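You operate a simulated robot arm through the tools that you are given. There is no shell and no other tool. Be economical: measure what you need, move in short steps, check, and stop when the job is done.

The job below is to be done with a simulated robot arm. You get a single attempt, and the scene is never put back.

## Task
Unclip the purple balloon, let it down and lay it in the grey tray.
Fine: let it down with the yellow button, on the nozzle; the clip goes back on its rail; the black knob ends at OFF.

The check looks at the end state, three seconds after you hand in, the way a careful person would. Anything else that was tipped, shoved, dropped, spilled or broken makes it a failure.

## Robot
A 7-joint arm with a two-finger parallel gripper, fixed in place. Base frame: the origin is at the foot of the arm, x ahead of it, y to its left, z up; the work surface is at about z = 0.752. Readings come in m, degrees, newtons and seconds.
With the tool pointing down near the work surface it reaches from about 0.2 to 0.68 m from the base axis. Its first joint turns from -66.0 to 66.0 degrees. Payload 2.4 kg.
Tool frame: the origin (TCP) lies between the finger pads and is the grasp point; the fingertips stand 0.03 m ahead of it; z points along the fingers, y is the line along which they close. Largest opening 0.094 m; finger width 0.028, thickness 0.01; the body of the gripper, 0.05 by 0.096 m, starts 0.055 m behind the TCP.
Orientation is told as [roll, pitch, yaw] about the base's x, y, z axes, in that order, counted from this pose: with the fingers straight down and closing along the base's y, the tool's x points along the base's -x, its y along +y and its z along -z.

## Interface
- The arm moves only by the tool play_rows. Its argument "increments" is a list of rows, each a list of 7 numbers: the gripper command, from -1 (shut) to 1 (fully open), values between in proportion, then the shift along the tool's x, y, z in units of 40 mm (1.0 is 40 mm), then the turn, a rotation vector about the tool's x, y, z in units of 4 degrees (1.0 is 4 degrees). In form: [[claw, x, y, z, wx, wy, wz], ...]. A call has 1 to 10 rows; each row shifts and turns the commanded pose from where the row before left it, along the tool's axes as they then stand. A call with a number of a shift or a turn outside -1 to 1 is refused whole. Each row takes 0.2 s and may step no farther than 0.05 m and 8.6 degrees from the row before; otherwise, or with a gripper value out of range, the whole call is refused. Where a pose cannot be reached the arm comes as near as it can. A force on the tool above 40 N (or 10 N above the force at the start of the call, whichever is more), or a blocked arm, ends the call early, and 0.2 s more pass. Each finger travels about 0.153 m/s and halts on what it meets, pressing with about 42 N; the grip force reading is that of the motor and also rises with nothing between the fingers. The clock runs only during rows and for 0.2 s after the last one: add rows that do not move to give the fingers time. The reply holds the time, the measured pose of the TCP, the force on the tool along the base axes, the opening and the grip force, in the units named above and with some noise.
- Cameras (640 x 400 px; columns grow to the right, rows downward): "scene" is fixed at [0.0558, 0.499, 1.4464]; the picture's right is [-0.64, -0.77, 0.00], its down [-0.44, 0.37, -0.82] and it looks along [0.63, -0.53, -0.57] (base axes); focal length 328 px, centre (320, 200). "wrist" rides on the gripper at [-0.037, 0, -0.058] in the tool frame; the picture's right is [0.00, -1.00, 0.00], its down [0.97, 0.00, -0.24] and it looks along [0.24, 0.00, 0.97] (tool axes); focal length 218 px, centre (320, 200).
- camera(camera): a new picture of that camera. No time passes.
- point_at(camera, pixels): for up to 12 pixels [column, row] of the newest picture of that camera ("zoom" is the newest enlarged one), the place [x, y, z] in the base frame of the surface seen there, good to about 0.002 m, but the place of the scene camera against the robot may be out by one fixed shift of up to 0.025 m in any direction. No time passes.
- zoom(camera, box): a new picture of the part [left, top, right, bottom] of that camera's present view, enlarged. No time passes.
- hand_in(): hands the job in; it is judged then, once.

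Go step by step. Measure first, check grasps and placings, and put right what went wrong. The budget is 80 turns and 38 pictures, counting those below and the enlarged ones. Unless the task says otherwise, let go and move clear before handing in, and close with one line.

The tools are called after "Call:" by a JSON object that holds its "api" and its "payload". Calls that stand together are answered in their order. play_rows: Moves the arm, as the interface text tells. Its arguments: {"type":"object","properties":{"increments":{"type":"array","items":{"type":"array","items":{"type":"number"}}}},"required":["increments"]} The other tools are called the same way: camera (camera) takes a picture; point_at (camera, pixels) gives the place of the surface under pixels of a picture; zoom (camera, box) takes an enlarged picture of a part of a camera's view; hand_in () hands the job in.

At the start:

```text
clock: 0.0
tool_pos: [0.342, 0.1462, 1.09]
orientation: [0.1, 0.0, -0.1]
wrist_force: [1.3, 0.5, 0.8]
opening: 0.0941
finger_force: 0.1
```

scene: 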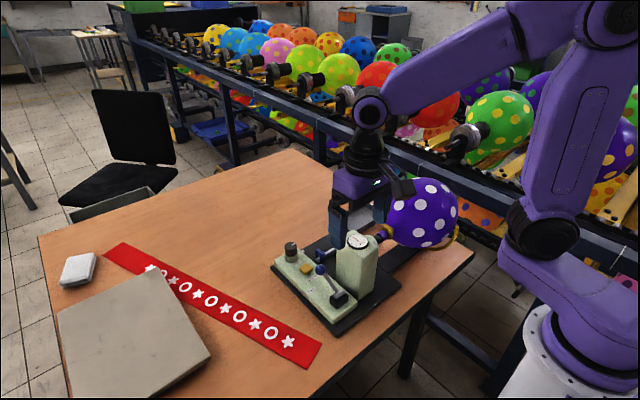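
wrist: 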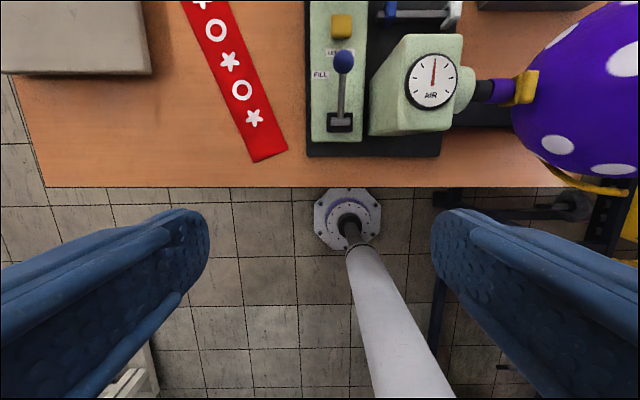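

The start pictures show the air station (wrist 310-460, 0-155), with the purple balloon on its nozzle held by a yellow clip. I'll enlarge both views to read labels and find the knob, rail and tray.

Call:
{"api": "zoom", "payload": {"camera": "scene", "box": [260, 160, 480, 340]}}

Call:
{"api": "zoom", "payload": {"camera": "wrist", "box": [290, 0, 640, 220]}}

```text
2.22 times, centred on (370, 250) of scene
```

zoom: 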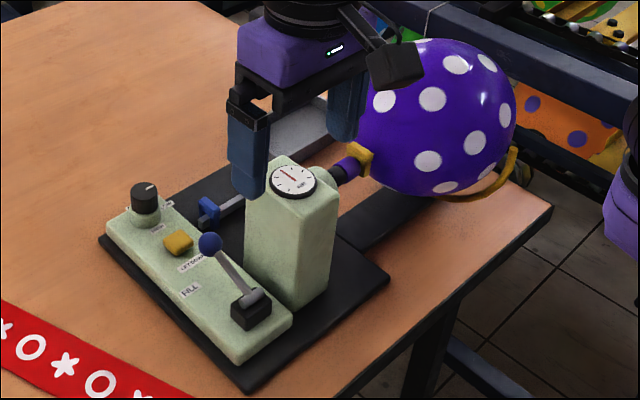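

```text
1.82 times, centred on (465, 110) of wrist
```

zoom: 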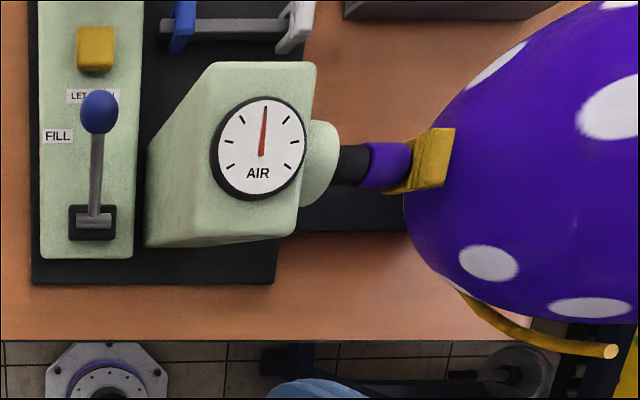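

I need positions of the parts before moving, so I'll measure in the wrist view.

Call:
{"api": "camera", "payload": {"camera": "wrist"}}

Call:
{"api": "point_at", "payload": {"camera": "wrist", "pixels": [[342, 27], [344, 60], [339, 124], [432, 80], [487, 90], [505, 90], [525, 88], [600, 90], [391, 10], [420, 15], [453, 12], [500, 5]]}}

Call:
{"api": "point_at", "payload": {"camera": "scene", "pixels": [[291, 247], [303, 268], [320, 268], [357, 240], [383, 235], [386, 236], [425, 210], [332, 233], [337, 250], [78, 268], [130, 335], [350, 215]]}}

```text
33 pictures are left
```

wrist: 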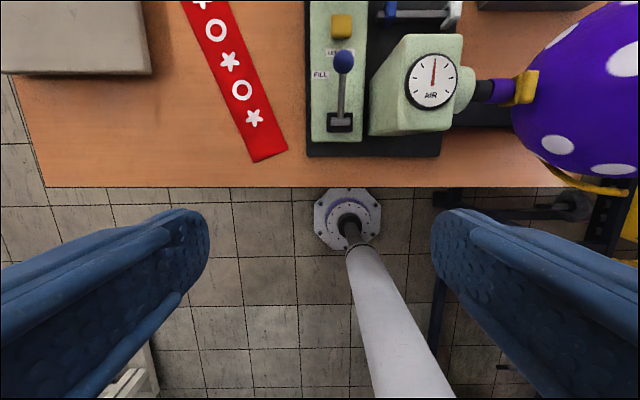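

```text
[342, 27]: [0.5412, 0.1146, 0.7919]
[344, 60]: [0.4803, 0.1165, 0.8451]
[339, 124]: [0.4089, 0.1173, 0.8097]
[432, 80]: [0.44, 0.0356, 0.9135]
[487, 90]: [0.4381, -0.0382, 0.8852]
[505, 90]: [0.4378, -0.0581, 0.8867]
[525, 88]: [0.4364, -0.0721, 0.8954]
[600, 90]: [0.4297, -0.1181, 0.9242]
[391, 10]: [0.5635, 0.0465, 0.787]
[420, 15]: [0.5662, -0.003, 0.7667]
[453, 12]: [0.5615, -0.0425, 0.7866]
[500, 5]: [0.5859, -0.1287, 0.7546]
```

```text
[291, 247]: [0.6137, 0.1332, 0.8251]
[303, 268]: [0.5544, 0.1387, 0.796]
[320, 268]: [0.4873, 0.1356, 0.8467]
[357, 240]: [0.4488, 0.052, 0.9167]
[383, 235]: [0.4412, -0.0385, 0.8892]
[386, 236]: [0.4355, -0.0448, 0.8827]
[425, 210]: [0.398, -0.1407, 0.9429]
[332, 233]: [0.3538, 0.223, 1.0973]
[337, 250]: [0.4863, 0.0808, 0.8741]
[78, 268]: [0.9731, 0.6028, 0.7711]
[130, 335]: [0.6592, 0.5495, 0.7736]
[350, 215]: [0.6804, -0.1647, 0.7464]
```

Positions agree between cameras save a fixed shift (about +0.01, +0.02). I'll move forward about 0.14 m and right about 0.1 m, staying high (tips at about 1.06), to look at the rail, knob and tray.

Call:
{"api": "play_rows", "payload": {"increments": [[1, -0.8, -0.6, 0, 0, 0, 0], [1, -0.8, -0.6, 0, 0, 0, 0], [1, -0.8, -0.6, 0, 0, 0, 0], [1, -0.8, -0.6, 0, 0, 0, 0], [1, 0, 0, 0, 0, 0, 0]]}}

Call:
{"api": "camera", "payload": {"camera": "wrist"}}

Call:
{"api": "camera", "payload": {"camera": "scene"}}

```text
clock: 1.2
tool_pos: [0.4704, 0.0496, 1.0904]
orientation: [0.0, 0.0, 0.1]
wrist_force: [0.1, -0.1, -0.8]
opening: 0.0936
finger_force: 0.0
```

```text
32 pictures are left
```

wrist: 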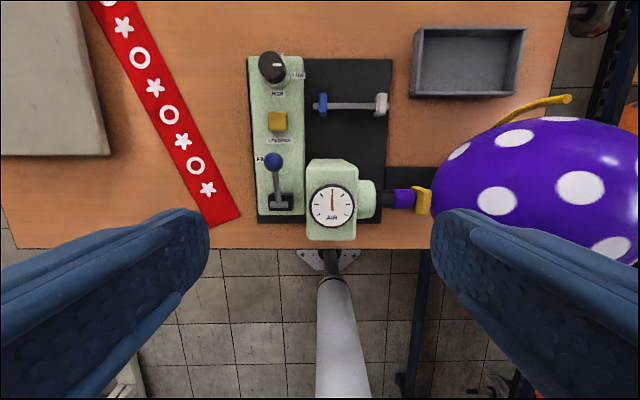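

```text
31 pictures are left
```

scene: 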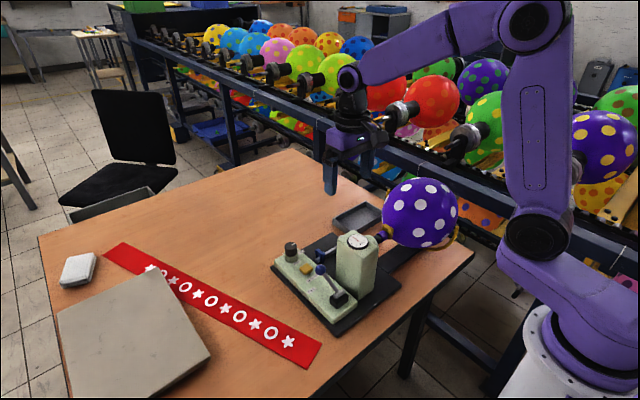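

Call:
{"api": "zoom", "payload": {"camera": "wrist", "box": [230, 30, 410, 142]}}

Call:
{"api": "zoom", "payload": {"camera": "wrist", "box": [340, 100, 640, 290]}}

Call:
{"api": "zoom", "payload": {"camera": "scene", "box": [340, 160, 480, 260]}}

Call:
{"api": "point_at", "payload": {"camera": "wrist", "pixels": [[272, 66], [278, 121], [273, 160], [279, 203], [322, 104], [352, 106], [381, 104], [331, 204], [421, 190], [421, 205], [403, 200], [468, 68]]}}

Call:
{"api": "point_at", "payload": {"camera": "wrist", "pixels": [[414, 30], [524, 29], [411, 96], [514, 97], [580, 187], [430, 190], [430, 205], [567, 99], [340, 150], [345, 70], [425, 178], [385, 198]]}}

```text
3.56 times, centred on (320, 86) of wrist
```

zoom: 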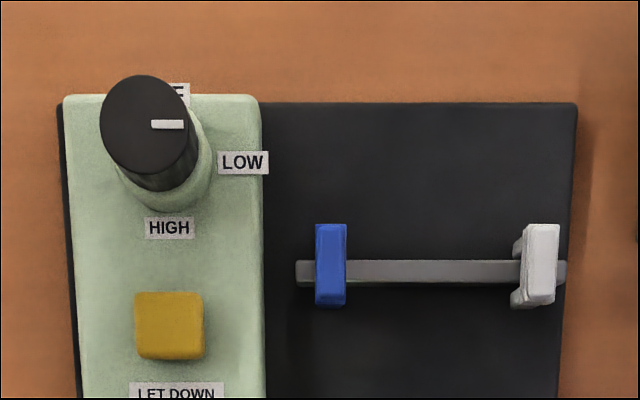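

```text
2.11 times, centred on (490, 195) of wrist
```

zoom: 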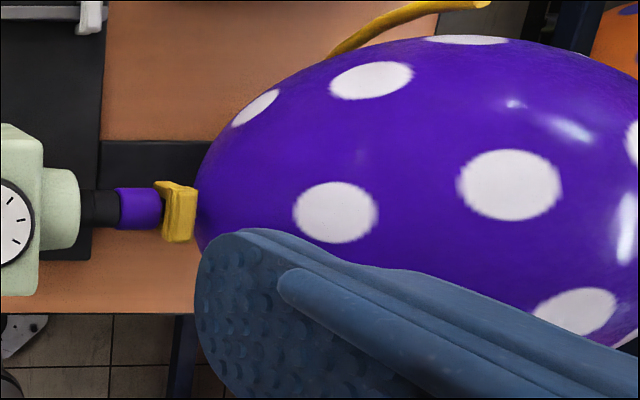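

```text
4.00 times, centred on (410, 210) of scene
```

zoom: 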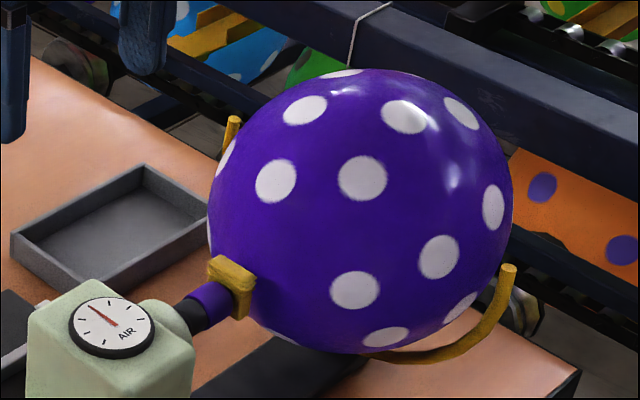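

```text
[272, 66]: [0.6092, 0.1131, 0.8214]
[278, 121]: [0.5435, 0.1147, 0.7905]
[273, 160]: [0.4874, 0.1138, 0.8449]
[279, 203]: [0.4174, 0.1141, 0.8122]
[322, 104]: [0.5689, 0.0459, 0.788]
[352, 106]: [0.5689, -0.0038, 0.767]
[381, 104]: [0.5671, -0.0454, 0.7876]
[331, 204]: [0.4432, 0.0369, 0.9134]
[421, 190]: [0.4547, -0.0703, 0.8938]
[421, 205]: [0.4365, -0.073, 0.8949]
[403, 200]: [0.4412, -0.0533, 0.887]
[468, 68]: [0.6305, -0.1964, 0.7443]
```

```text
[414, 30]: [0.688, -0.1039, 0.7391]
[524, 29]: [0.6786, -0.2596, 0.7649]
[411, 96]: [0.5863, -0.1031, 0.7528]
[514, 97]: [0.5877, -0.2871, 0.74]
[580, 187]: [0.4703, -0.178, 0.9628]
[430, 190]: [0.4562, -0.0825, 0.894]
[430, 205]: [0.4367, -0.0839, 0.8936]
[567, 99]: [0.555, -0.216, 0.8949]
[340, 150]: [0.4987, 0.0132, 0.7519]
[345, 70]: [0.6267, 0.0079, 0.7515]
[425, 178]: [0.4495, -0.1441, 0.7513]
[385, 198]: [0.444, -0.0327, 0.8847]
```

The knob's white mark points to LOW (zoom 167,124), OFF lies behind it (+x), HIGH toward the robot; the yellow clip sits on the neck (421,200) and an open rail carries blue and white clips. Turning the knob OFF first keeps anything from filling; I go above it at (0.609, 0.113), starting to turn to yaw -45.

Call:
{"api": "play_rows", "payload": {"increments": [[1, -0.87, 0.4, 0.5, 0, 0, 0], [1, -0.87, 0.4, 0.5, 0, 0, 0], [1, -0.87, 0.4, 0.5, 0, 0, 0], [1, -0.87, 0.4, 0.5, 0, 0, 0], [1, 0, 0, 0.5, 0, 0, 1], [1, 0, 0, 0, 0, 0, 1], [1, 0, 0, 0, 0, 0, 1], [1, 0, 0, 0, 0, 0, 1], [1, 0, 0, 0, 0, 0, 1], [1, 0, 0, 0, 0, 0, 1]]}}

Call:
{"api": "play_rows", "payload": {"increments": [[1, 0, 0, 0, 0, 0, 1], [1, 0, 0, 0, 0, 0, 1], [1, 0, 0, 0, 0, 0, 1], [1, 0, 0, 0, 0, 0, 1], [1, 0, 0, 0, 0, 0, 1], [1, 0, 0, 0, 0, 0, 0]]}}

Call:
{"api": "camera", "payload": {"camera": "wrist"}}

```text
clock: 3.4
tool_pos: [0.6087, 0.1135, 0.991]
orientation: [0.0, 0.1, -24.0]
wrist_force: [-0.2, 0.0, -1.1]
opening: 0.094
finger_force: 0.1
```

```text
clock: 4.8
tool_pos: [0.6088, 0.1137, 0.9905]
orientation: [0.0, 0.0, -44.0]
wrist_force: [0.3, -0.6, 0.1]
opening: 0.0941
finger_force: 0.0
```

```text
27 pictures are left
```

wrist: 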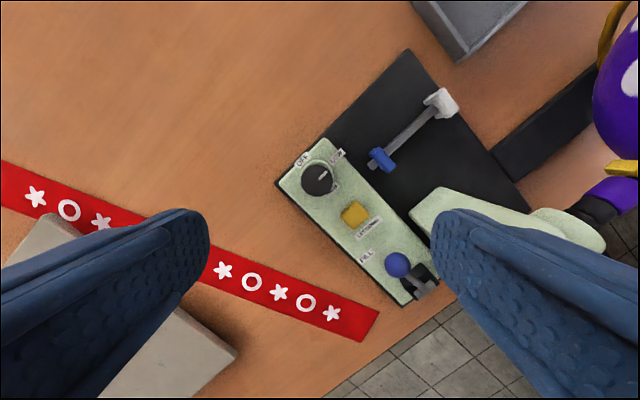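

The knob (318,178) is below the gripper with OFF label at (303,158). I'll measure mark, labels and panel heights.

Call:
{"api": "point_at", "payload": {"camera": "wrist", "pixels": [[316, 180], [324, 175], [303, 158], [338, 155], [332, 195], [345, 230], [354, 215], [305, 190], [318, 200], [396, 264], [380, 158], [440, 104]]}}

Call:
{"api": "zoom", "payload": {"camera": "wrist", "box": [270, 130, 390, 205]}}

```text
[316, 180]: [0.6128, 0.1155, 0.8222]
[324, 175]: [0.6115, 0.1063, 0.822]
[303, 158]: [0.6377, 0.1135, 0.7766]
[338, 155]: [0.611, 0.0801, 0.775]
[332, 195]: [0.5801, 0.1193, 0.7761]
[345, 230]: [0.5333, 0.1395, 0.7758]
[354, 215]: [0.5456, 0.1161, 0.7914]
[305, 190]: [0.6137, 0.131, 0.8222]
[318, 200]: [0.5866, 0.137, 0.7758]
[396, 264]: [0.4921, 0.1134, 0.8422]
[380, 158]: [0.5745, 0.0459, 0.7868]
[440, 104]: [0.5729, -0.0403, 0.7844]
```

```text
5.33 times, centred on (330, 168) of wrist
```

zoom: 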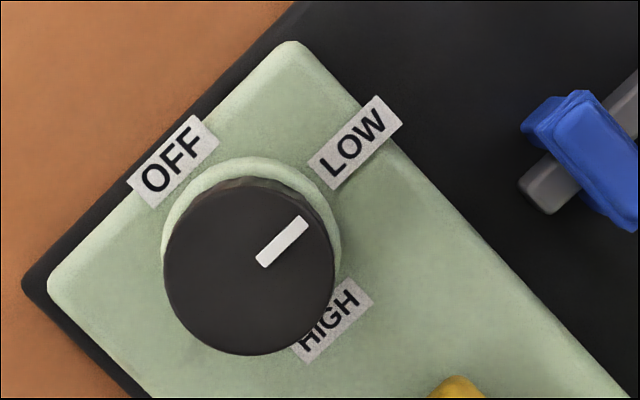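

Marks are 90° apart: OFF toward +x, mark at LOW toward -y; knob centre about (0.611, 0.114), top 0.822, panel 0.776. I descend to TCP 0.827 and grip.

Call:
{"api": "play_rows", "payload": {"increments": [[0.6, -0.04, 0.05, 1, 0, 0, 0], [0.6, 0, 0, 1, 0, 0, 0], [0.6, 0, 0, 1, 0, 0, 0], [0.6, 0, 0, 0.8, 0, 0, 0], [0.6, 0, 0, 0.29, 0, 0, 0], [0.6, 0, 0, 0, 0, 0, 0], [-1, 0, 0, 0, 0, 0, 0], [-1, 0, 0, 0, 0, 0, 0], [-1, 0, 0, 0, 0, 0, 0]]}}

```text
clock: 6.8
tool_pos: [0.611, 0.1151, 0.8291]
orientation: [0.2, -0.1, -44.0]
wrist_force: [14.3, 7.7, 0.2]
opening: 0.0336
finger_force: 41.6
```

Gripped at 0.0336 opening (knob diameter) with modest side force. Now turning base +z (tool wz negative) 90° in steps.

Call:
{"api": "play_rows", "payload": {"increments": [[-1, 0, 0.02, 0, 0, 0, -1], [-1, 0, 0, 0, 0, 0, -1], [-1, 0, 0, 0, 0, 0, -1], [-1, 0, 0, 0, 0, 0, -1], [-1, 0, 0, 0, 0, 0, -1], [-1, 0, 0, 0, 0, 0, -1], [-1, 0, 0, 0, 0, 0, -1], [-1, 0, 0, 0, 0, 0, -1], [-1, 0, 0, 0, 0, 0, -1], [-1, 0, 0, 0, 0, 0, -1]]}}

Call:
{"api": "play_rows", "payload": {"increments": [[-1, 0, 0, 0, 0, 0, -1], [-1, 0, 0, 0, 0, 0, -1], [-1, 0, 0, 0, 0, 0, -1], [-1, 0, 0, 0, 0, 0, -1], [-1, 0, 0, 0, 0, 0, -1], [-1, 0, 0, 0, 0, 0, -1], [-1, 0, 0, 0, 0, 0, -1], [-1, 0, 0, 0, 0, 0, -1], [-1, 0, 0, 0, 0, 0, -1], [-1, 0, 0, 0, 0, 0, -1]]}}

Call:
{"api": "play_rows", "payload": {"increments": [[-1, 0, 0, 0, 0, 0, -1], [-1, 0, 0, 0, 0, 0, -1], [-1, 0, 0, 0, 0, 0, -0.5], [-1, 0, 0, 0, 0, 0, 0]]}}

Call:
{"api": "camera", "payload": {"camera": "wrist"}}

```text
clock: 9.0
tool_pos: [0.6126, 0.1154, 0.8269]
orientation: [0.0, 0.0, -3.7]
wrist_force: [5.2, 10.0, 2.8]
opening: 0.0335
finger_force: 42.3
```

```text
clock: 11.2
tool_pos: [0.6116, 0.1152, 0.8275]
orientation: [0.0, -0.1, 36.2]
wrist_force: [1.6, 13.0, 6.9]
opening: 0.0335
finger_force: 42.1
```

```text
clock: 12.2
tool_pos: [0.6121, 0.1155, 0.8272]
orientation: [0.0, 0.0, 46.1]
wrist_force: [2.7, 15.6, 7.1]
opening: 0.0334
finger_force: 41.5
```

```text
25 pictures are left
```

wrist: 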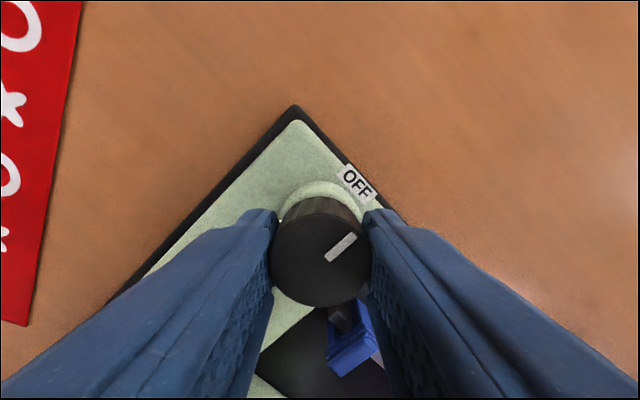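

The mark now points along base +x at OFF. Release, rise, and turn back to yaw 0.

Call:
{"api": "play_rows", "payload": {"increments": [[0.5, 0, 0, 0, 0, 0, 0], [0.5, 0, 0, 0, 0, 0, 0], [0.5, 0, 0, -1, 0, 0, 0], [0.5, 0, 0, -1, 0, 0, 0], [0.5, 0, 0, -1, 0, 0, 1], [0.5, 0, 0, 0, 0, 0, 1], [0.5, 0, 0, 0, 0, 0, 1], [0.5, 0, 0, 0, 0, 0, 1], [0.5, 0, 0, 0, 0, 0, 1], [0.5, 0, 0, 0, 0, 0, 1]]}}

Call:
{"api": "play_rows", "payload": {"increments": [[0.5, 0, 0, 0, 0, 0, 1], [0.5, 0, 0, 0, 0, 0, 1], [0.5, 0, 0, 0, 0, 0, 1], [0.5, 0, 0, 0, 0, 0, 1], [0.5, 0, 0, 0, 0, 0, 1], [0.5, 0, 0, 0, 0, 0, 0.5], [0.5, 0.5, -1, 0, 0, 0, 0], [0.5, 0.5, -1, 0, 0, 0, 0], [0.5, 0.5, -0.8, 0, 0, 0, 0], [0.5, 0, 0, 0, 0, 0, 0]]}}

Call:
{"api": "camera", "payload": {"camera": "wrist"}}

```text
clock: 14.4
tool_pos: [0.6109, 0.1148, 0.9479]
orientation: [0.0, 0.1, 21.9]
wrist_force: [-0.5, -0.8, -0.1]
opening: 0.0704
finger_force: 0.1
```

```text
clock: 16.6
tool_pos: [0.5529, 0.0028, 0.9467]
orientation: [0.0, 0.0, 0.2]
wrist_force: [-0.6, 0.0, 0.6]
opening: 0.0706
finger_force: 0.0
```

```text
24 pictures are left
```

wrist: 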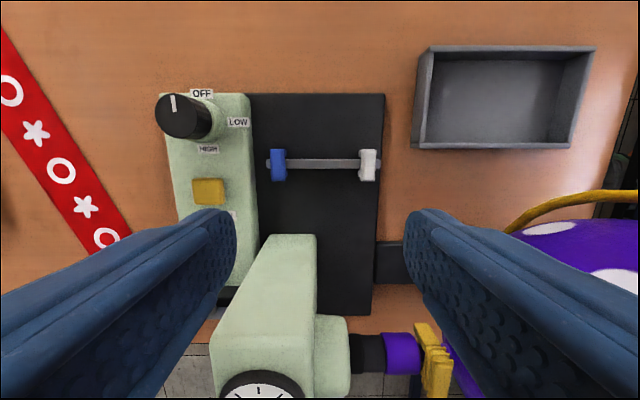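

Knob mark at (173,103) points to OFF. Enlarging the rail clips and the yellow clip to learn their shape.

Call:
{"api": "zoom", "payload": {"camera": "wrist", "box": [255, 130, 395, 217]}}

Call:
{"api": "point_at", "payload": {"camera": "wrist", "pixels": [[278, 152], [278, 176], [272, 165], [285, 165], [368, 152], [368, 178], [361, 165], [376, 165], [320, 163], [300, 163], [340, 163], [320, 180]]}}

Call:
{"api": "zoom", "payload": {"camera": "wrist", "box": [340, 300, 500, 400]}}

Call:
{"api": "point_at", "payload": {"camera": "wrist", "pixels": [[425, 326], [433, 326], [433, 345], [441, 350], [430, 380], [445, 380], [405, 352], [370, 352], [447, 360], [420, 350], [560, 235], [400, 375]]}}

```text
4.57 times, centred on (325, 174) of wrist
```

zoom: 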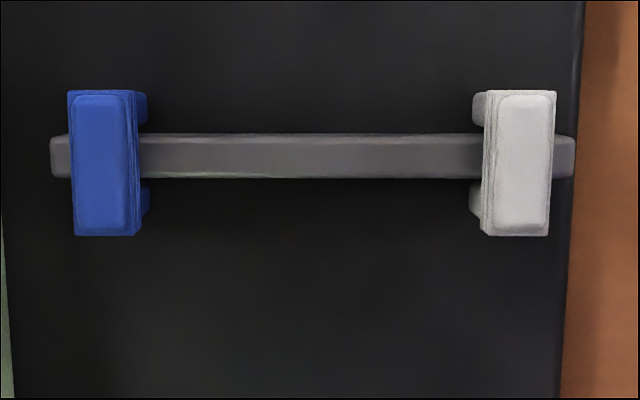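

```text
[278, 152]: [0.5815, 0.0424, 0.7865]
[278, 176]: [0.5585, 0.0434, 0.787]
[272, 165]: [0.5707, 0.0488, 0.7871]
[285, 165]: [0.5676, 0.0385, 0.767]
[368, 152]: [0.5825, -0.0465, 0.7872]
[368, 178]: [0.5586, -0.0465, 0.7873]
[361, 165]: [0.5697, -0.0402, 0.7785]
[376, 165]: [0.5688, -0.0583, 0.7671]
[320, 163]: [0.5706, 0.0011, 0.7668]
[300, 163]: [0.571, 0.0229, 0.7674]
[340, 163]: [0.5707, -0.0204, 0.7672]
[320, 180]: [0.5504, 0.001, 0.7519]
```

```text
4.00 times, centred on (420, 350) of wrist
```

zoom: 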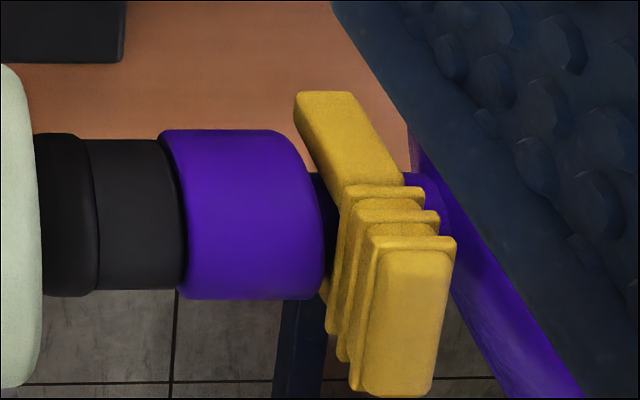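

```text
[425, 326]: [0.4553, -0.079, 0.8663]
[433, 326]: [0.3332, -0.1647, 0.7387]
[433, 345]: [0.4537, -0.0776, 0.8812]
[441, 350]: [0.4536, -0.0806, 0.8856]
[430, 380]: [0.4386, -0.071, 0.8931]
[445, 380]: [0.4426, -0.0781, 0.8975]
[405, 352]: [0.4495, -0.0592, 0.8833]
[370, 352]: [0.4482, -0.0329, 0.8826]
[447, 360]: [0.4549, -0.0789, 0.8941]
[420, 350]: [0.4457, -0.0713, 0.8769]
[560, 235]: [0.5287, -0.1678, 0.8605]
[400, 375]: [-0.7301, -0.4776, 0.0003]
```

Clip: an inverted U with a ridged head (top 0.8975, centre about (0.442, -0.078)), legs astride the neck; the rail has free room at y≈0. I'll turn to yaw 90 at height so the fingers close along x, away from the balloon.

Call:
{"api": "play_rows", "payload": {"increments": [[0.4, 0, 0, -1, 0, 0, -1], [0.4, 0, 0, -1, 0, 0, -1], [0.4, 0, 0, -0.5, 0, 0, -1], [0.4, 0, 0, 0, 0, 0, -1], [0.4, 0, 0, 0, 0, 0, -1], [0.4, 0, 0, 0, 0, 0, -1], [0.4, 0, 0, 0, 0, 0, -1], [0.4, 0, 0, 0, 0, 0, -1], [0.4, 0, 0, 0, 0, 0, -1], [0.4, 0, 0, 0, 0, 0, -1]]}}

Call:
{"api": "play_rows", "payload": {"increments": [[0.4, 0, 0, 0, 0, 0, -1], [0.4, 0, 0, 0, 0, 0, -1], [0.4, 0, 0, 0, 0, 0, -1], [0.4, 0, 0, 0, 0, 0, -1], [0.4, 0, 0, 0, 0, 0, -1], [0.4, 0, 0, 0, 0, 0, -1], [0.4, 0, 0, 0, 0, 0, -1], [0.4, 0, 0, 0, 0, 0, -1], [0.4, 0, 0, 0, 0, 0, -1], [0.4, 0, 0, 0, 0, 0, -1]]}}

Call:
{"api": "play_rows", "payload": {"increments": [[0.4, 0, 0, 0, 0, 0, -1], [0.4, 0, 0, 0, 0, 0, -1], [0.4, 0, 0, 0, 0, 0, -0.5], [0.4, 0.5, 0.9, 0, 0, 0, 0], [0.4, 0.5, 0.9, 0, 0, 0, 0], [0.4, 0.5, 0.95, 0, 0, 0, 0], [0.4, 0, 0, 0, 0, 0, 0]]}}

Call:
{"api": "camera", "payload": {"camera": "wrist"}}

```text
clock: 18.8
tool_pos: [0.5529, 0.003, 1.0471]
orientation: [-0.1, 0.0, 40.1]
wrist_force: [0.1, -0.4, 0.8]
opening: 0.0657
finger_force: 0.0
```

```text
clock: 21.0
tool_pos: [0.5522, 0.0028, 1.0458]
orientation: [0.0, 0.1, 80.1]
wrist_force: [-0.1, 0.8, 0.0]
opening: 0.0661
finger_force: 0.0
```

```text
clock: 22.6
tool_pos: [0.4426, -0.0579, 1.0466]
orientation: [-0.1, 0.0, 90.1]
wrist_force: [-0.4, 0.3, 0.4]
opening: 0.0656
finger_force: 0.0
```

```text
21 pictures are left
```

wrist: 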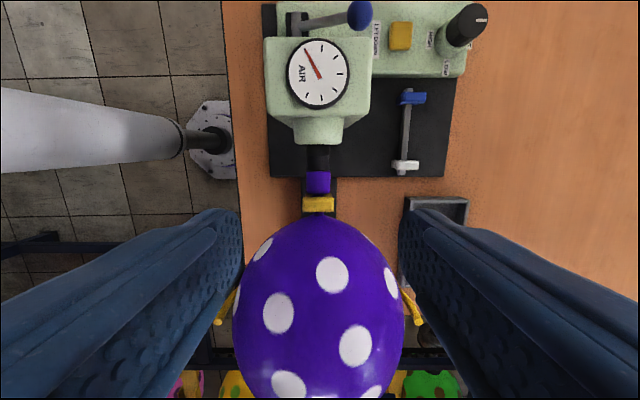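

Clip at (318,205) centred between the fingers. Enlarge and measure its edges.

Call:
{"api": "zoom", "payload": {"camera": "wrist", "box": [278, 160, 358, 210]}}

Call:
{"api": "zoom", "payload": {"camera": "wrist", "box": [278, 175, 358, 225]}}

Call:
{"api": "point_at", "payload": {"camera": "zoom", "pixels": [[325, 240], [325, 280], [215, 265], [440, 265], [325, 200], [325, 300], [325, 315], [150, 330], [500, 330], [240, 80], [410, 80], [325, 100]]}}

```text
8.00 times, centred on (318, 185) of wrist
```

zoom: 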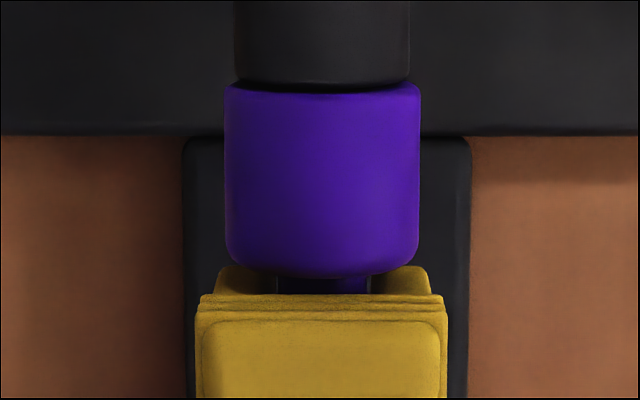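

```text
8.00 times, centred on (318, 200) of wrist
```

zoom: 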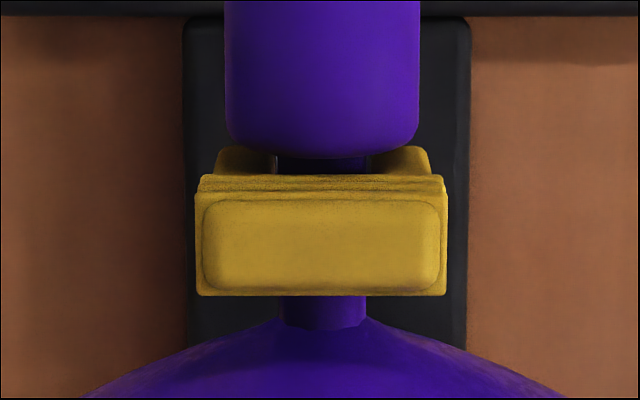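

```text
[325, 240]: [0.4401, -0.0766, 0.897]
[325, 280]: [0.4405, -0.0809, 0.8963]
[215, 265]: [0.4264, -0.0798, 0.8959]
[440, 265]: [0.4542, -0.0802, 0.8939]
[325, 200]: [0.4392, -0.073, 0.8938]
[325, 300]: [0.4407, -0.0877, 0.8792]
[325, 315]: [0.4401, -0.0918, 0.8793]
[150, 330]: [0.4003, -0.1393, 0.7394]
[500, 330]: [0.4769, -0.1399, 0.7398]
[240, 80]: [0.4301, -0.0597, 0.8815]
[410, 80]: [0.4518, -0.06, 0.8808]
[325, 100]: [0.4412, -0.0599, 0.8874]
```

Clip head: x 0.4255–0.455, y -0.071 to -0.083, top 0.897; the balloon's shoulder is well lower. Descend to TCP z 0.912 and grip along x.

Call:
{"api": "play_rows", "payload": {"increments": [[0.15, 0.45, 0.05, 0.8, 0, 0, 0], [0.15, 0, 0, 0.8, 0, 0, 0], [0.15, 0, 0, 0.8, 0, 0, 0], [0.15, 0, 0, 0.6, 0, 0, 0], [0.15, 0, 0, 0.365, 0, 0, 0], [0.15, 0, 0, 0, 0, 0, 0], [-1, 0, 0, 0, 0, 0, 0], [-1, 0, 0, 0, 0, 0, 0]]}}

Call:
{"api": "zoom", "payload": {"camera": "wrist", "box": [220, 130, 420, 255]}}

```text
clock: 24.4
tool_pos: [0.4399, -0.0746, 0.9136]
orientation: [0.0, 0.0, 90.0]
wrist_force: [0.8, 1.1, -0.7]
opening: 0.0281
finger_force: 14.0
```

```text
3.20 times, centred on (320, 192) of wrist
```

zoom: 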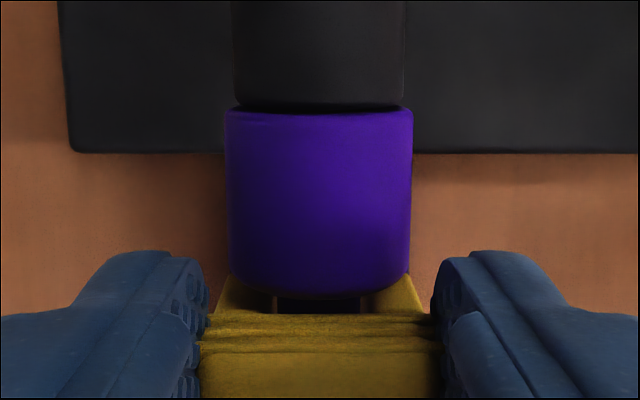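

Fingers hold the clip's head (opening 0.028). Let the grip firm up, then lift straight up slowly.

Call:
{"api": "play_rows", "payload": {"increments": [[-1, 0, 0, 0, 0, 0, 0], [-1, 0, 0, 0, 0, 0, 0], [-1, 0, 0, -0.2, 0, 0, 0], [-1, 0, 0, -0.2, 0, 0, 0], [-1, 0, 0, -0.3, 0, 0, 0], [-1, 0, 0, -0.3, 0, 0, 0], [-1, 0, 0, -0.5, 0, 0, 0], [-1, 0, 0, -0.8, 0, 0, 0], [-1, 0, 0, -0.8, 0, 0, 0], [-1, 0, 0, -0.8, 0, 0, 0]]}}

Call:
{"api": "camera", "payload": {"camera": "wrist"}}

```text
clock: 26.6
tool_pos: [0.4383, -0.0758, 1.0692]
orientation: [0.1, 0.0, 90.0]
wrist_force: [0.5, -0.2, -0.3]
opening: 0.0282
finger_force: 14.2
```

```text
17 pictures are left
```

wrist: 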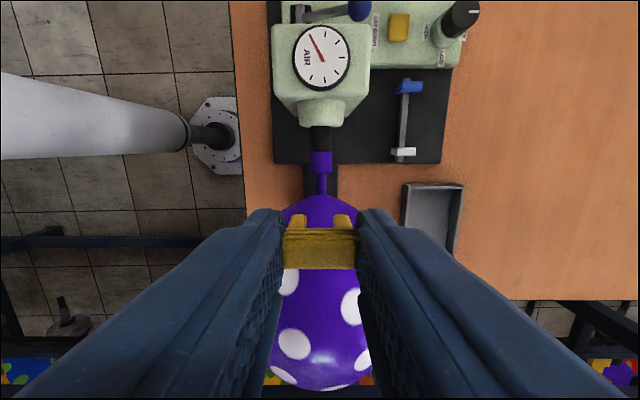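

The clip is out and held (320,245); the balloon stays up on the nozzle. Carry it above the free rail stretch at (0.570, 0.0).

Call:
{"api": "play_rows", "payload": {"increments": [[-1, -0.48, -0.825, 0, 0, 0, 0], [-1, -0.48, -0.825, 0, 0, 0, 0], [-1, -0.48, -0.825, 0, 0, 0, 0], [-1, -0.48, -0.825, 0, 0, 0, 0], [-1, 0, 0, 1, 0, 0, 0], [-1, 0, 0, 1, 0, 0, 0], [-1, 0, 0, 1, 0, 0, 0], [-1, 0, 0, 1, 0, 0, 0], [-1, 0, 0, 1, 0, 0, 0], [-1, 0, 0, 0, 0, 0, 0]]}}

Call:
{"api": "camera", "payload": {"camera": "wrist"}}

```text
clock: 28.8
tool_pos: [0.5722, 0.002, 0.8691]
orientation: [0.0, 0.1, 90.0]
wrist_force: [-0.2, -0.6, 0.3]
opening: 0.0284
finger_force: 13.9
```

```text
16 pictures are left
```

wrist: 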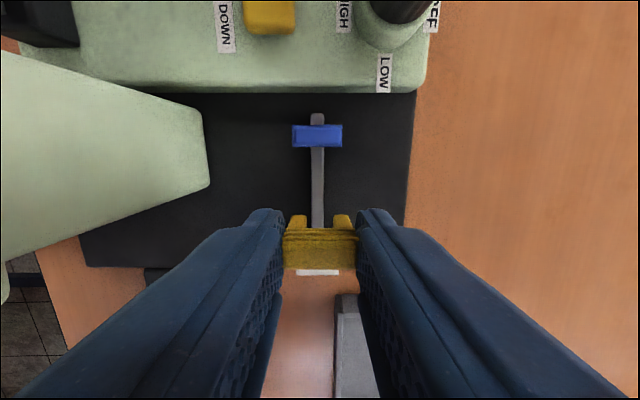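

The rail centre (317.5,180) is about 1.8 mm toward the robot from the clip's centre, with the blue/white clips clear. Correct and lower onto the rail with care.

Call:
{"api": "play_rows", "payload": {"increments": [[-1, 0, 0.045, 0.4, 0, 0, 0], [-1, 0, 0, 0.4, 0, 0, 0], [-1, 0, 0, 0.3, 0, 0, 0], [-1, 0, 0, 0.2, 0, 0, 0], [-1, 0, 0, 0.2, 0, 0, 0], [-1, 0, 0, 0.1, 0, 0, 0], [-1, 0, 0, 0, 0, 0, 0]]}}

Call:
{"api": "camera", "payload": {"camera": "wrist"}}

```text
clock: 30.4
tool_pos: [0.5705, 0.0009, 0.8055]
orientation: [-0.1, 0.0, 90.0]
wrist_force: [0.7, 1.0, 0.0]
opening: 0.0283
finger_force: 14.2
```

```text
15 pictures are left
```

wrist: 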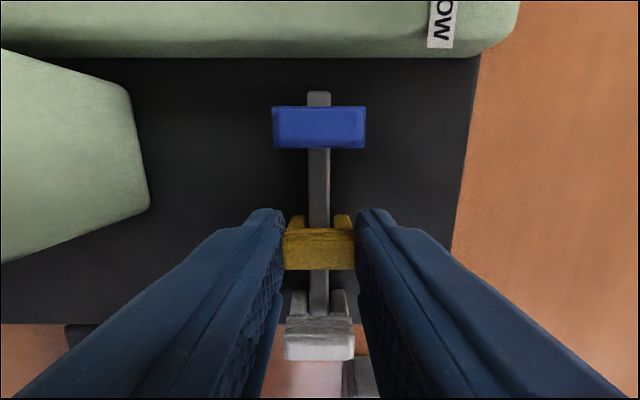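

Legs straddle the rail, no contact force yet. Lower 3 mm more in small steps, watching force.

Call:
{"api": "play_rows", "payload": {"increments": [[-1, 0, 0, 0.04, 0, 0, 0], [-1, 0, 0, 0.03, 0, 0, 0], [-1, 0, 0, 0, 0, 0, 0]]}}

Call:
{"api": "point_at", "payload": {"camera": "wrist", "pixels": [[320, 255], [320, 128], [320, 350], [320, 180]]}}

```text
clock: 31.2
tool_pos: [0.57, -0.0, 0.8021]
orientation: [-0.1, 0.0, 90.0]
wrist_force: [-2.0, 0.0, 12.1]
opening: 0.0283
finger_force: 13.9
```

```text
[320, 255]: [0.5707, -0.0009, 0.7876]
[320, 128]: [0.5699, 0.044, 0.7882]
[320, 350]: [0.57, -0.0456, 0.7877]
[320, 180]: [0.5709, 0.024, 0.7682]
```

Seated: 12 N of upward contact, and clip top level (0.788) matching its neighbours. Release, rise, and check.

Call:
{"api": "play_rows", "payload": {"increments": [[-0.2, 0, 0, 0, 0, 0, 0], [-0.2, 0, 0, 0, 0, 0, 0], [-0.2, 0, 0, -0.5, 0, 0, 0], [-0.2, 0, 0, -1, 0, 0, 0], [-0.2, 0, 0, -1, 0, 0, 0], [-1, 0, 0, 0, 0, 0, 0], [-1, 0, 0, 0, 0, 0, 0]]}}

Call:
{"api": "camera", "payload": {"camera": "wrist"}}

```text
clock: 32.8
tool_pos: [0.5705, -0.0001, 0.9028]
orientation: [0.0, 0.1, 90.1]
wrist_force: [-0.3, 0.4, 0.7]
opening: 0.0
finger_force: 33.2
```

```text
14 pictures are left
```

wrist: 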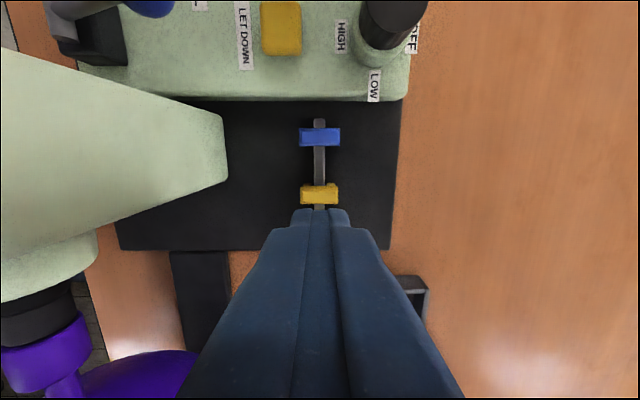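

The yellow clip sits on the rail at (320,195). Next, with fingers shut, go above the yellow button at (0.5435, 0.1147).

Call:
{"api": "play_rows", "payload": {"increments": [[-1, -0.96, 0.225, 0, 0, 0, 0], [-1, -0.96, 0.225, 0, 0, 0, 0], [-1, -0.95, 0.225, 0, 0, 0, 0], [-1, 0, 0, 0.9, 0, 0, 0], [-1, 0, 0, 0.8, 0, 0, 0], [-1, 0, 0, 0, 0, 0, 0]]}}

Call:
{"api": "play_rows", "payload": {"increments": [[-1, 0, 0, 0.2, 0, 0, 0], [-1, 0, 0, 0.1, 0, 0, 0], [-1, 0, 0, 0.05, 0, 0, 0], [-1, 0, 0, 0.05, 0, 0, 0], [-1, 0, 0, 0, 0, 0, 0]]}}

Call:
{"api": "camera", "payload": {"camera": "scene"}}

```text
clock: 34.2
tool_pos: [0.5441, 0.116, 0.8333]
orientation: [0.0, 0.0, 89.9]
wrist_force: [0.1, 0.1, 0.1]
opening: 0.0001
finger_force: 33.4
```

```text
clock: 35.4
tool_pos: [0.5438, 0.1154, 0.8173]
orientation: [0.0, 0.0, 90.0]
wrist_force: [-0.6, 1.0, 0.6]
opening: 0.0
finger_force: 33.5
```

```text
13 pictures are left
```

scene: 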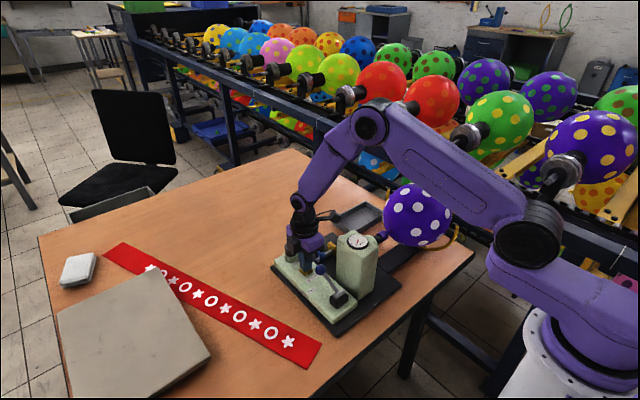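

The balloon spans (384-451) now versus (382-458) before: it may already be shrinking. Press a little deeper and hold.

Call:
{"api": "play_rows", "payload": {"increments": [[-1, 0, 0, 0.05, 0, 0, 0], [-1, 0, 0, 0.04, 0, 0, 0], [-1, 0, 0, 0, 0, 0, 0], [-1, 0, 0, 0, 0, 0, 0], [-1, 0, 0, 0, 0, 0, 0], [-1, 0, 0, 0, 0, 0, 0], [-1, 0, 0, 0, 0, 0, 0], [-1, 0, 0, 0, 0, 0, 0], [-1, 0, 0, 0, 0, 0, 0], [-1, 0, 0, 0, 0, 0, 0]]}}

Call:
{"api": "zoom", "payload": {"camera": "scene", "box": [300, 160, 480, 280]}}

```text
clock: 37.6
tool_pos: [0.5431, 0.1161, 0.8148]
orientation: [0.0, 0.1, 90.0]
wrist_force: [-1.9, -2.3, 14.7]
opening: 0.0
finger_force: 32.9
```

```text
3.33 times, centred on (390, 220) of scene
```

zoom: 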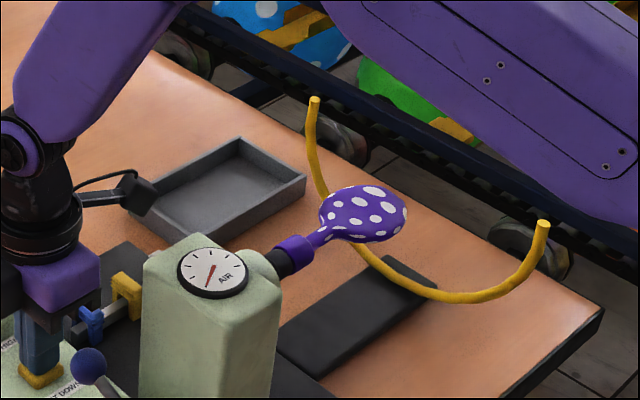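

The balloon is shrinking fast while the button is held at 14.7 N. Hold on a few seconds more.

Call:
{"api": "play_rows", "payload": {"increments": [[-1, 0, 0, 0, 0, 0, 0], [-1, 0, 0, 0, 0, 0, 0], [-1, 0, 0, 0, 0, 0, 0], [-1, 0, 0, 0, 0, 0, 0], [-1, 0, 0, 0, 0, 0, 0], [-1, 0, 0, 0, 0, 0, 0], [-1, 0, 0, 0, 0, 0, 0], [-1, 0, 0, 0, 0, 0, 0], [-1, 0, 0, 0, 0, 0, 0], [-1, 0, 0, 0, 0, 0, 0]]}}

Call:
{"api": "zoom", "payload": {"camera": "scene", "box": [300, 160, 480, 280]}}

```text
clock: 39.8
tool_pos: [0.544, 0.1158, 0.8152]
orientation: [-0.1, 0.0, 89.9]
wrist_force: [0.2, -1.7, 14.5]
opening: 0.0
finger_force: 33.2
```

```text
3.33 times, centred on (390, 220) of scene
```

zoom: 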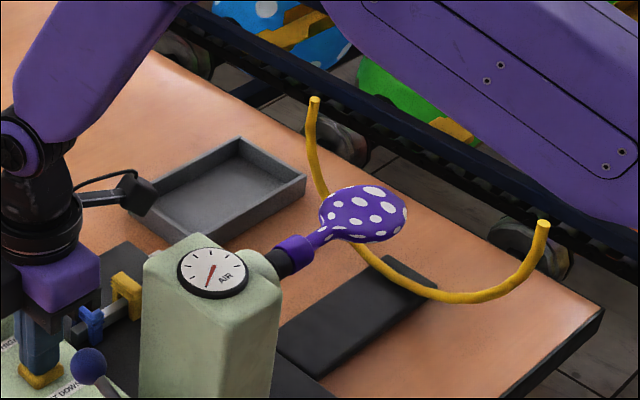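

Gauge and balloon no longer change: fully let down. Release the button, rise and go above the neck with the fingers opening, still at yaw 90.

Call:
{"api": "play_rows", "payload": {"increments": [[-1, 0, 0, -0.5, 0, 0, 0], [-1, 0, 0, -1, 0, 0, 0], [-1, 0, 0, -1, 0, 0, 0], [-1, 0, 0, -1, 0, 0, 0], [-1, 0, 0, -1, 0, 0, 0], [0, 0.89, 0.515, 0, 0, 0, 0], [0, 0.89, 0.515, 0, 0, 0, 0], [0, 0.89, 0.515, 0, 0, 0, 0], [0, 0.89, 0.515, 0, 0, 0, 0], [0, 0.89, 0.515, 0, 0, 0, 0]]}}

Call:
{"api": "camera", "payload": {"camera": "wrist"}}

Call:
{"api": "zoom", "payload": {"camera": "wrist", "box": [240, 120, 400, 220]}}

```text
clock: 42.0
tool_pos: [0.44, -0.062, 0.9937]
orientation: [0.0, 0.1, 90.0]
wrist_force: [-0.7, -0.5, -0.4]
opening: 0.0468
finger_force: 0.1
```

```text
10 pictures are left
```

wrist: 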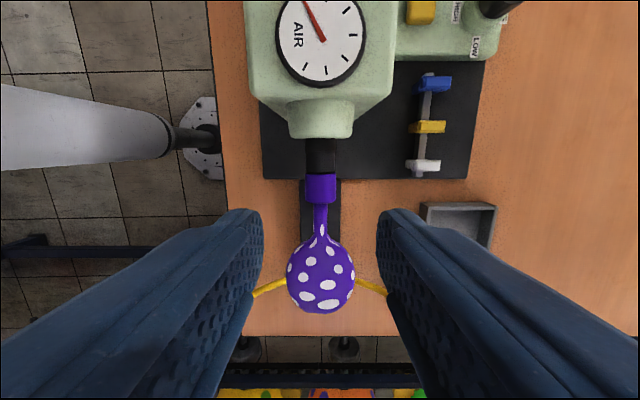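

```text
4.00 times, centred on (320, 170) of wrist
```

zoom: 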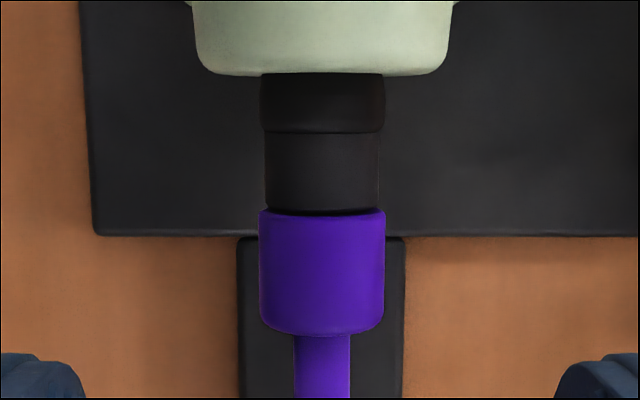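

Call:
{"api": "point_at", "payload": {"camera": "wrist", "pixels": [[320, 158], [320, 176], [320, 200], [320, 212], [320, 230], [320, 245], [320, 270], [320, 300], [291, 275], [350, 275], [316, 215], [326, 215]]}}

```text
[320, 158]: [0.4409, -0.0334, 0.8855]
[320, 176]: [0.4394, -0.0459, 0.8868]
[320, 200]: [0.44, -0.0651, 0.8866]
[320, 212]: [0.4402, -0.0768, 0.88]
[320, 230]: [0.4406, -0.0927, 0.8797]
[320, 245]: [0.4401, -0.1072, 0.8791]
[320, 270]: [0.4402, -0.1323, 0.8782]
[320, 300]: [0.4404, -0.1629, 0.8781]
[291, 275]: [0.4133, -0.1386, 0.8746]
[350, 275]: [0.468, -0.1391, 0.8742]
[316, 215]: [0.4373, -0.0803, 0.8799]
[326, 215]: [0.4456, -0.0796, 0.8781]
```

Sleeve is at y -0.045 to -0.067, thin neck (12 mm) behind it at axis z 0.874, limp body from -0.10 to -0.168. Descend on the neck at y -0.083 and grip.

Call:
{"api": "play_rows", "payload": {"increments": [[0, 0.525, 0, 0.5, 0, 0, 0], [0, 0, 0, 0.8, 0, 0, 0], [0, 0, 0, 0.8, 0, 0, 0], [0, 0, 0, 0.57, 0, 0, 0], [0, 0, 0, 0, 0, 0, 0], [-1, 0, 0, 0, 0, 0, 0], [-1, 0, 0, 0, 0, 0, 0], [-1, 0, 0, 0, 0, 0, 0]]}}

```text
clock: 43.8
tool_pos: [0.44, -0.0832, 0.8872]
orientation: [-0.1, 0.0, 90.0]
wrist_force: [-1.4, -1.4, -2.3]
opening: 0.0102
finger_force: 14.0
```

Neck gripped (opening 0.010). Pull gently along -y (tool +x) off the nozzle.

Call:
{"api": "play_rows", "payload": {"increments": [[-1, 0, 0, 0, 0, 0, 0], [-1, 0.1, 0, 0, 0, 0, 0], [-1, 0.15, 0, 0, 0, 0, 0], [-1, 0.2, 0, 0, 0, 0, 0], [-1, 0.25, 0, 0, 0, 0, 0], [-1, 0.25, 0, 0, 0, 0, 0], [-1, 0.25, 0, 0, 0, 0, 0], [-1, 0, 0, 0, 0, 0, 0]]}}

Call:
{"api": "camera", "payload": {"camera": "wrist"}}

```text
clock: 45.6
tool_pos: [0.4402, -0.1313, 0.8868]
orientation: [-0.1, 0.0, 90.0]
wrist_force: [-0.4, -0.3, -0.6]
opening: 0.0099
finger_force: 14.0
```

```text
8 pictures are left
```

wrist: 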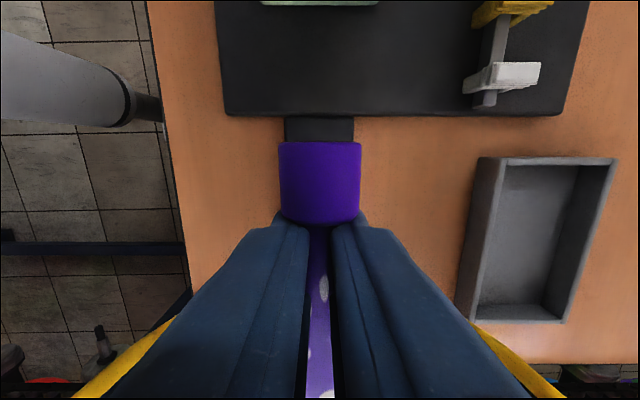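

The balloon has come off the nozzle and hangs in the fingers. Measure the tray from this picture.

Call:
{"api": "point_at", "payload": {"camera": "wrist", "pixels": [[498, 162], [605, 162], [468, 310], [560, 312], [540, 180], [540, 290], [487, 295], [555, 295], [520, 240], [578, 172]]}}

Call:
{"api": "play_rows", "payload": {"increments": [[-1, 0, 0, -0.8, 0, 0, 0], [-1, 0, 0, -1, 0, 0, 0], [-1, 0, 0, -1, 0, 0, 0], [-1, 0, 0, 0, 0, 0, 0]]}}

```text
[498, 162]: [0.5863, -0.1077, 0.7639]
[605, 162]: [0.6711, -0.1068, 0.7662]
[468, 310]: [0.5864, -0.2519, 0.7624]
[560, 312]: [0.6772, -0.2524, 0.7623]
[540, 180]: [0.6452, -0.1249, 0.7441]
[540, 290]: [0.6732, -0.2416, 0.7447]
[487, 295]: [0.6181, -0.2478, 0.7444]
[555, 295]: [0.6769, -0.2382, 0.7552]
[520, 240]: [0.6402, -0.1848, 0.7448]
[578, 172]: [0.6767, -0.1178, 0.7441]
```

```text
clock: 46.6
tool_pos: [0.4404, -0.1321, 1.0006]
orientation: [0.0, -0.1, 90.0]
wrist_force: [-0.7, 0.0, 0.1]
opening: 0.0103
finger_force: 14.2
```

Tray inside: x 0.589–0.677, y -0.112 to -0.249, floor 0.7445. Carry to TCP (0.633, -0.157) so the 0.123 m balloon is centred, then lower to above it.

Call:
{"api": "play_rows", "payload": {"increments": [[-1, 0.124, -0.963, 0, 0, 0, 0], [-1, 0.124, -0.963, 0, 0, 0, 0], [-1, 0.124, -0.963, 0, 0, 0, 0], [-1, 0.124, -0.963, 0, 0, 0, 0], [-1, 0.124, -0.963, 0, 0, 0, 0], [-1, 0, 0, 1, 0, 0, 0], [-1, 0, 0, 1, 0, 0, 0], [-1, 0, 0, 1, 0, 0, 0], [-1, 0, 0, 1, 0, 0, 0], [-1, 0, 0, 0, 0, 0, 0]]}}

Call:
{"api": "camera", "payload": {"camera": "wrist"}}

Call:
{"api": "zoom", "payload": {"camera": "scene", "box": [300, 160, 460, 260]}}

```text
clock: 48.8
tool_pos: [0.6333, -0.1556, 0.8387]
orientation: [0.1, 0.0, 90.1]
wrist_force: [-1.1, 0.0, -0.3]
opening: 0.0098
finger_force: 13.9
```

```text
7 pictures are left
```

wrist: 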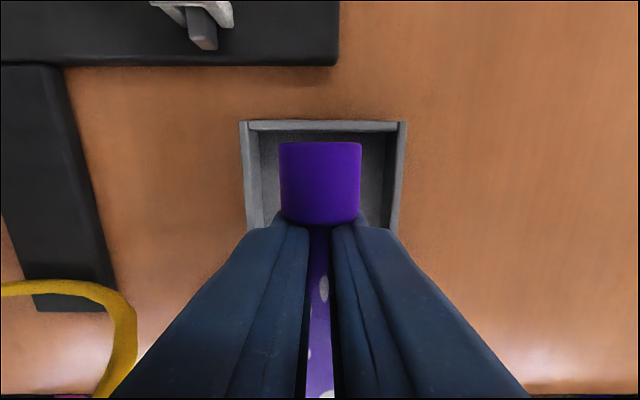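

```text
4.00 times, centred on (380, 210) of scene
```

zoom: 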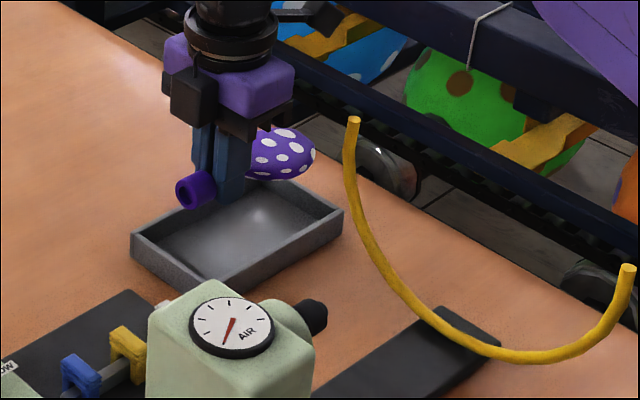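

The balloon hangs level over the tray with the sleeve inside its front wall (320,145 vs wall 128). Lower in small steps until contact.

Call:
{"api": "play_rows", "payload": {"increments": [[-1, 0, 0, 0.4, 0, 0, 0], [-1, 0, 0, 0.4, 0, 0, 0], [-1, 0, 0, 0.2, 0, 0, 0], [-1, 0, 0, 0.15, 0, 0, 0], [-1, 0, 0, 0.1, 0, 0, 0], [-1, 0, 0, 0.1, 0, 0, 0], [-1, 0, 0, 0, 0, 0, 0]]}}

Call:
{"api": "zoom", "payload": {"camera": "scene", "box": [300, 160, 460, 260]}}

```text
clock: 50.4
tool_pos: [0.6321, -0.1572, 0.7848]
orientation: [0.0, 0.0, 89.9]
wrist_force: [0.4, 0.0, 0.5]
opening: 0.0102
finger_force: 13.9
```

```text
4.00 times, centred on (380, 210) of scene
```

zoom: 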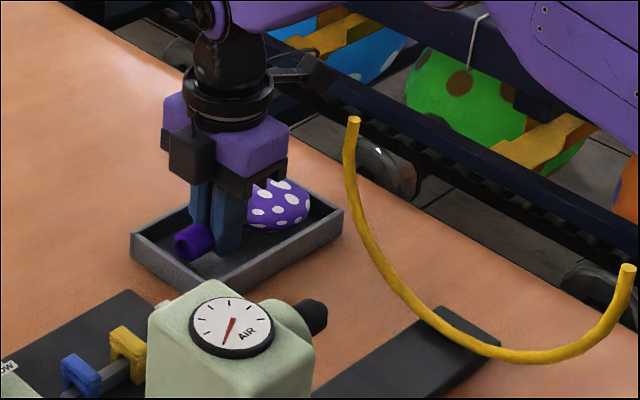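

Inside the tray walls, no contact yet. Lower 7 mm more, release with a small opening, and rise.

Call:
{"api": "play_rows", "payload": {"increments": [[-1, 0, 0, 0.1, 0, 0, 0], [-1, 0, 0, 0.07, 0, 0, 0], [-1, 0, 0, 0, 0, 0, 0], [-0.35, 0, 0, 0, 0, 0, 0], [-0.35, 0, 0, 0, 0, 0, 0], [-0.35, 0, 0, -0.3, 0, 0, 0], [-0.35, 0, 0, -0.7, 0, 0, 0], [-0.35, 0, 0, -1, 0, 0, 0], [-0.35, 0, 0, -1, 0, 0, 0], [-0.35, 0, 0, -1, 0, 0, 0]]}}

Call:
{"api": "play_rows", "payload": {"increments": [[-0.35, -1, 0.4, -0.4, 0, 0, 0], [-0.35, -1, 0.4, -0.4, 0, 0, 0], [-0.35, -1, 0.4, -0.4, 0, 0, 0], [-0.35, 0, 0, 0, 0, 0, 0]]}}

Call:
{"api": "camera", "payload": {"camera": "wrist"}}

Call:
{"api": "camera", "payload": {"camera": "scene"}}

```text
clock: 52.6
tool_pos: [0.6345, -0.1572, 0.9392]
orientation: [0.1, 0.0, 90.0]
wrist_force: [1.1, -0.5, -0.4]
opening: 0.0307
finger_force: 0.1
```

```text
clock: 53.6
tool_pos: [0.5849, -0.0352, 0.9877]
orientation: [0.0, 0.0, 90.0]
wrist_force: [-0.5, -0.1, -1.0]
opening: 0.0307
finger_force: 0.0
```

```text
4 pictures are left
```

wrist: 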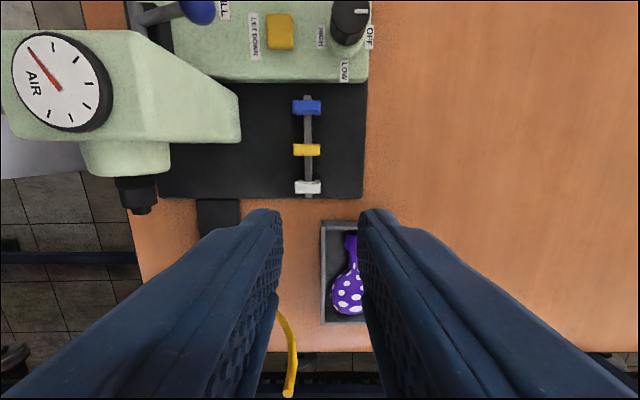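

```text
3 pictures are left
```

scene: 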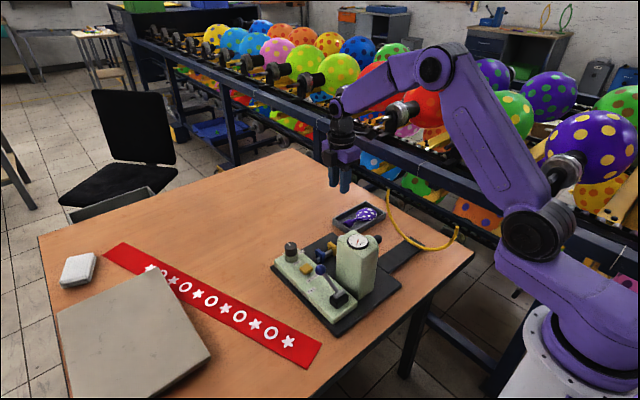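

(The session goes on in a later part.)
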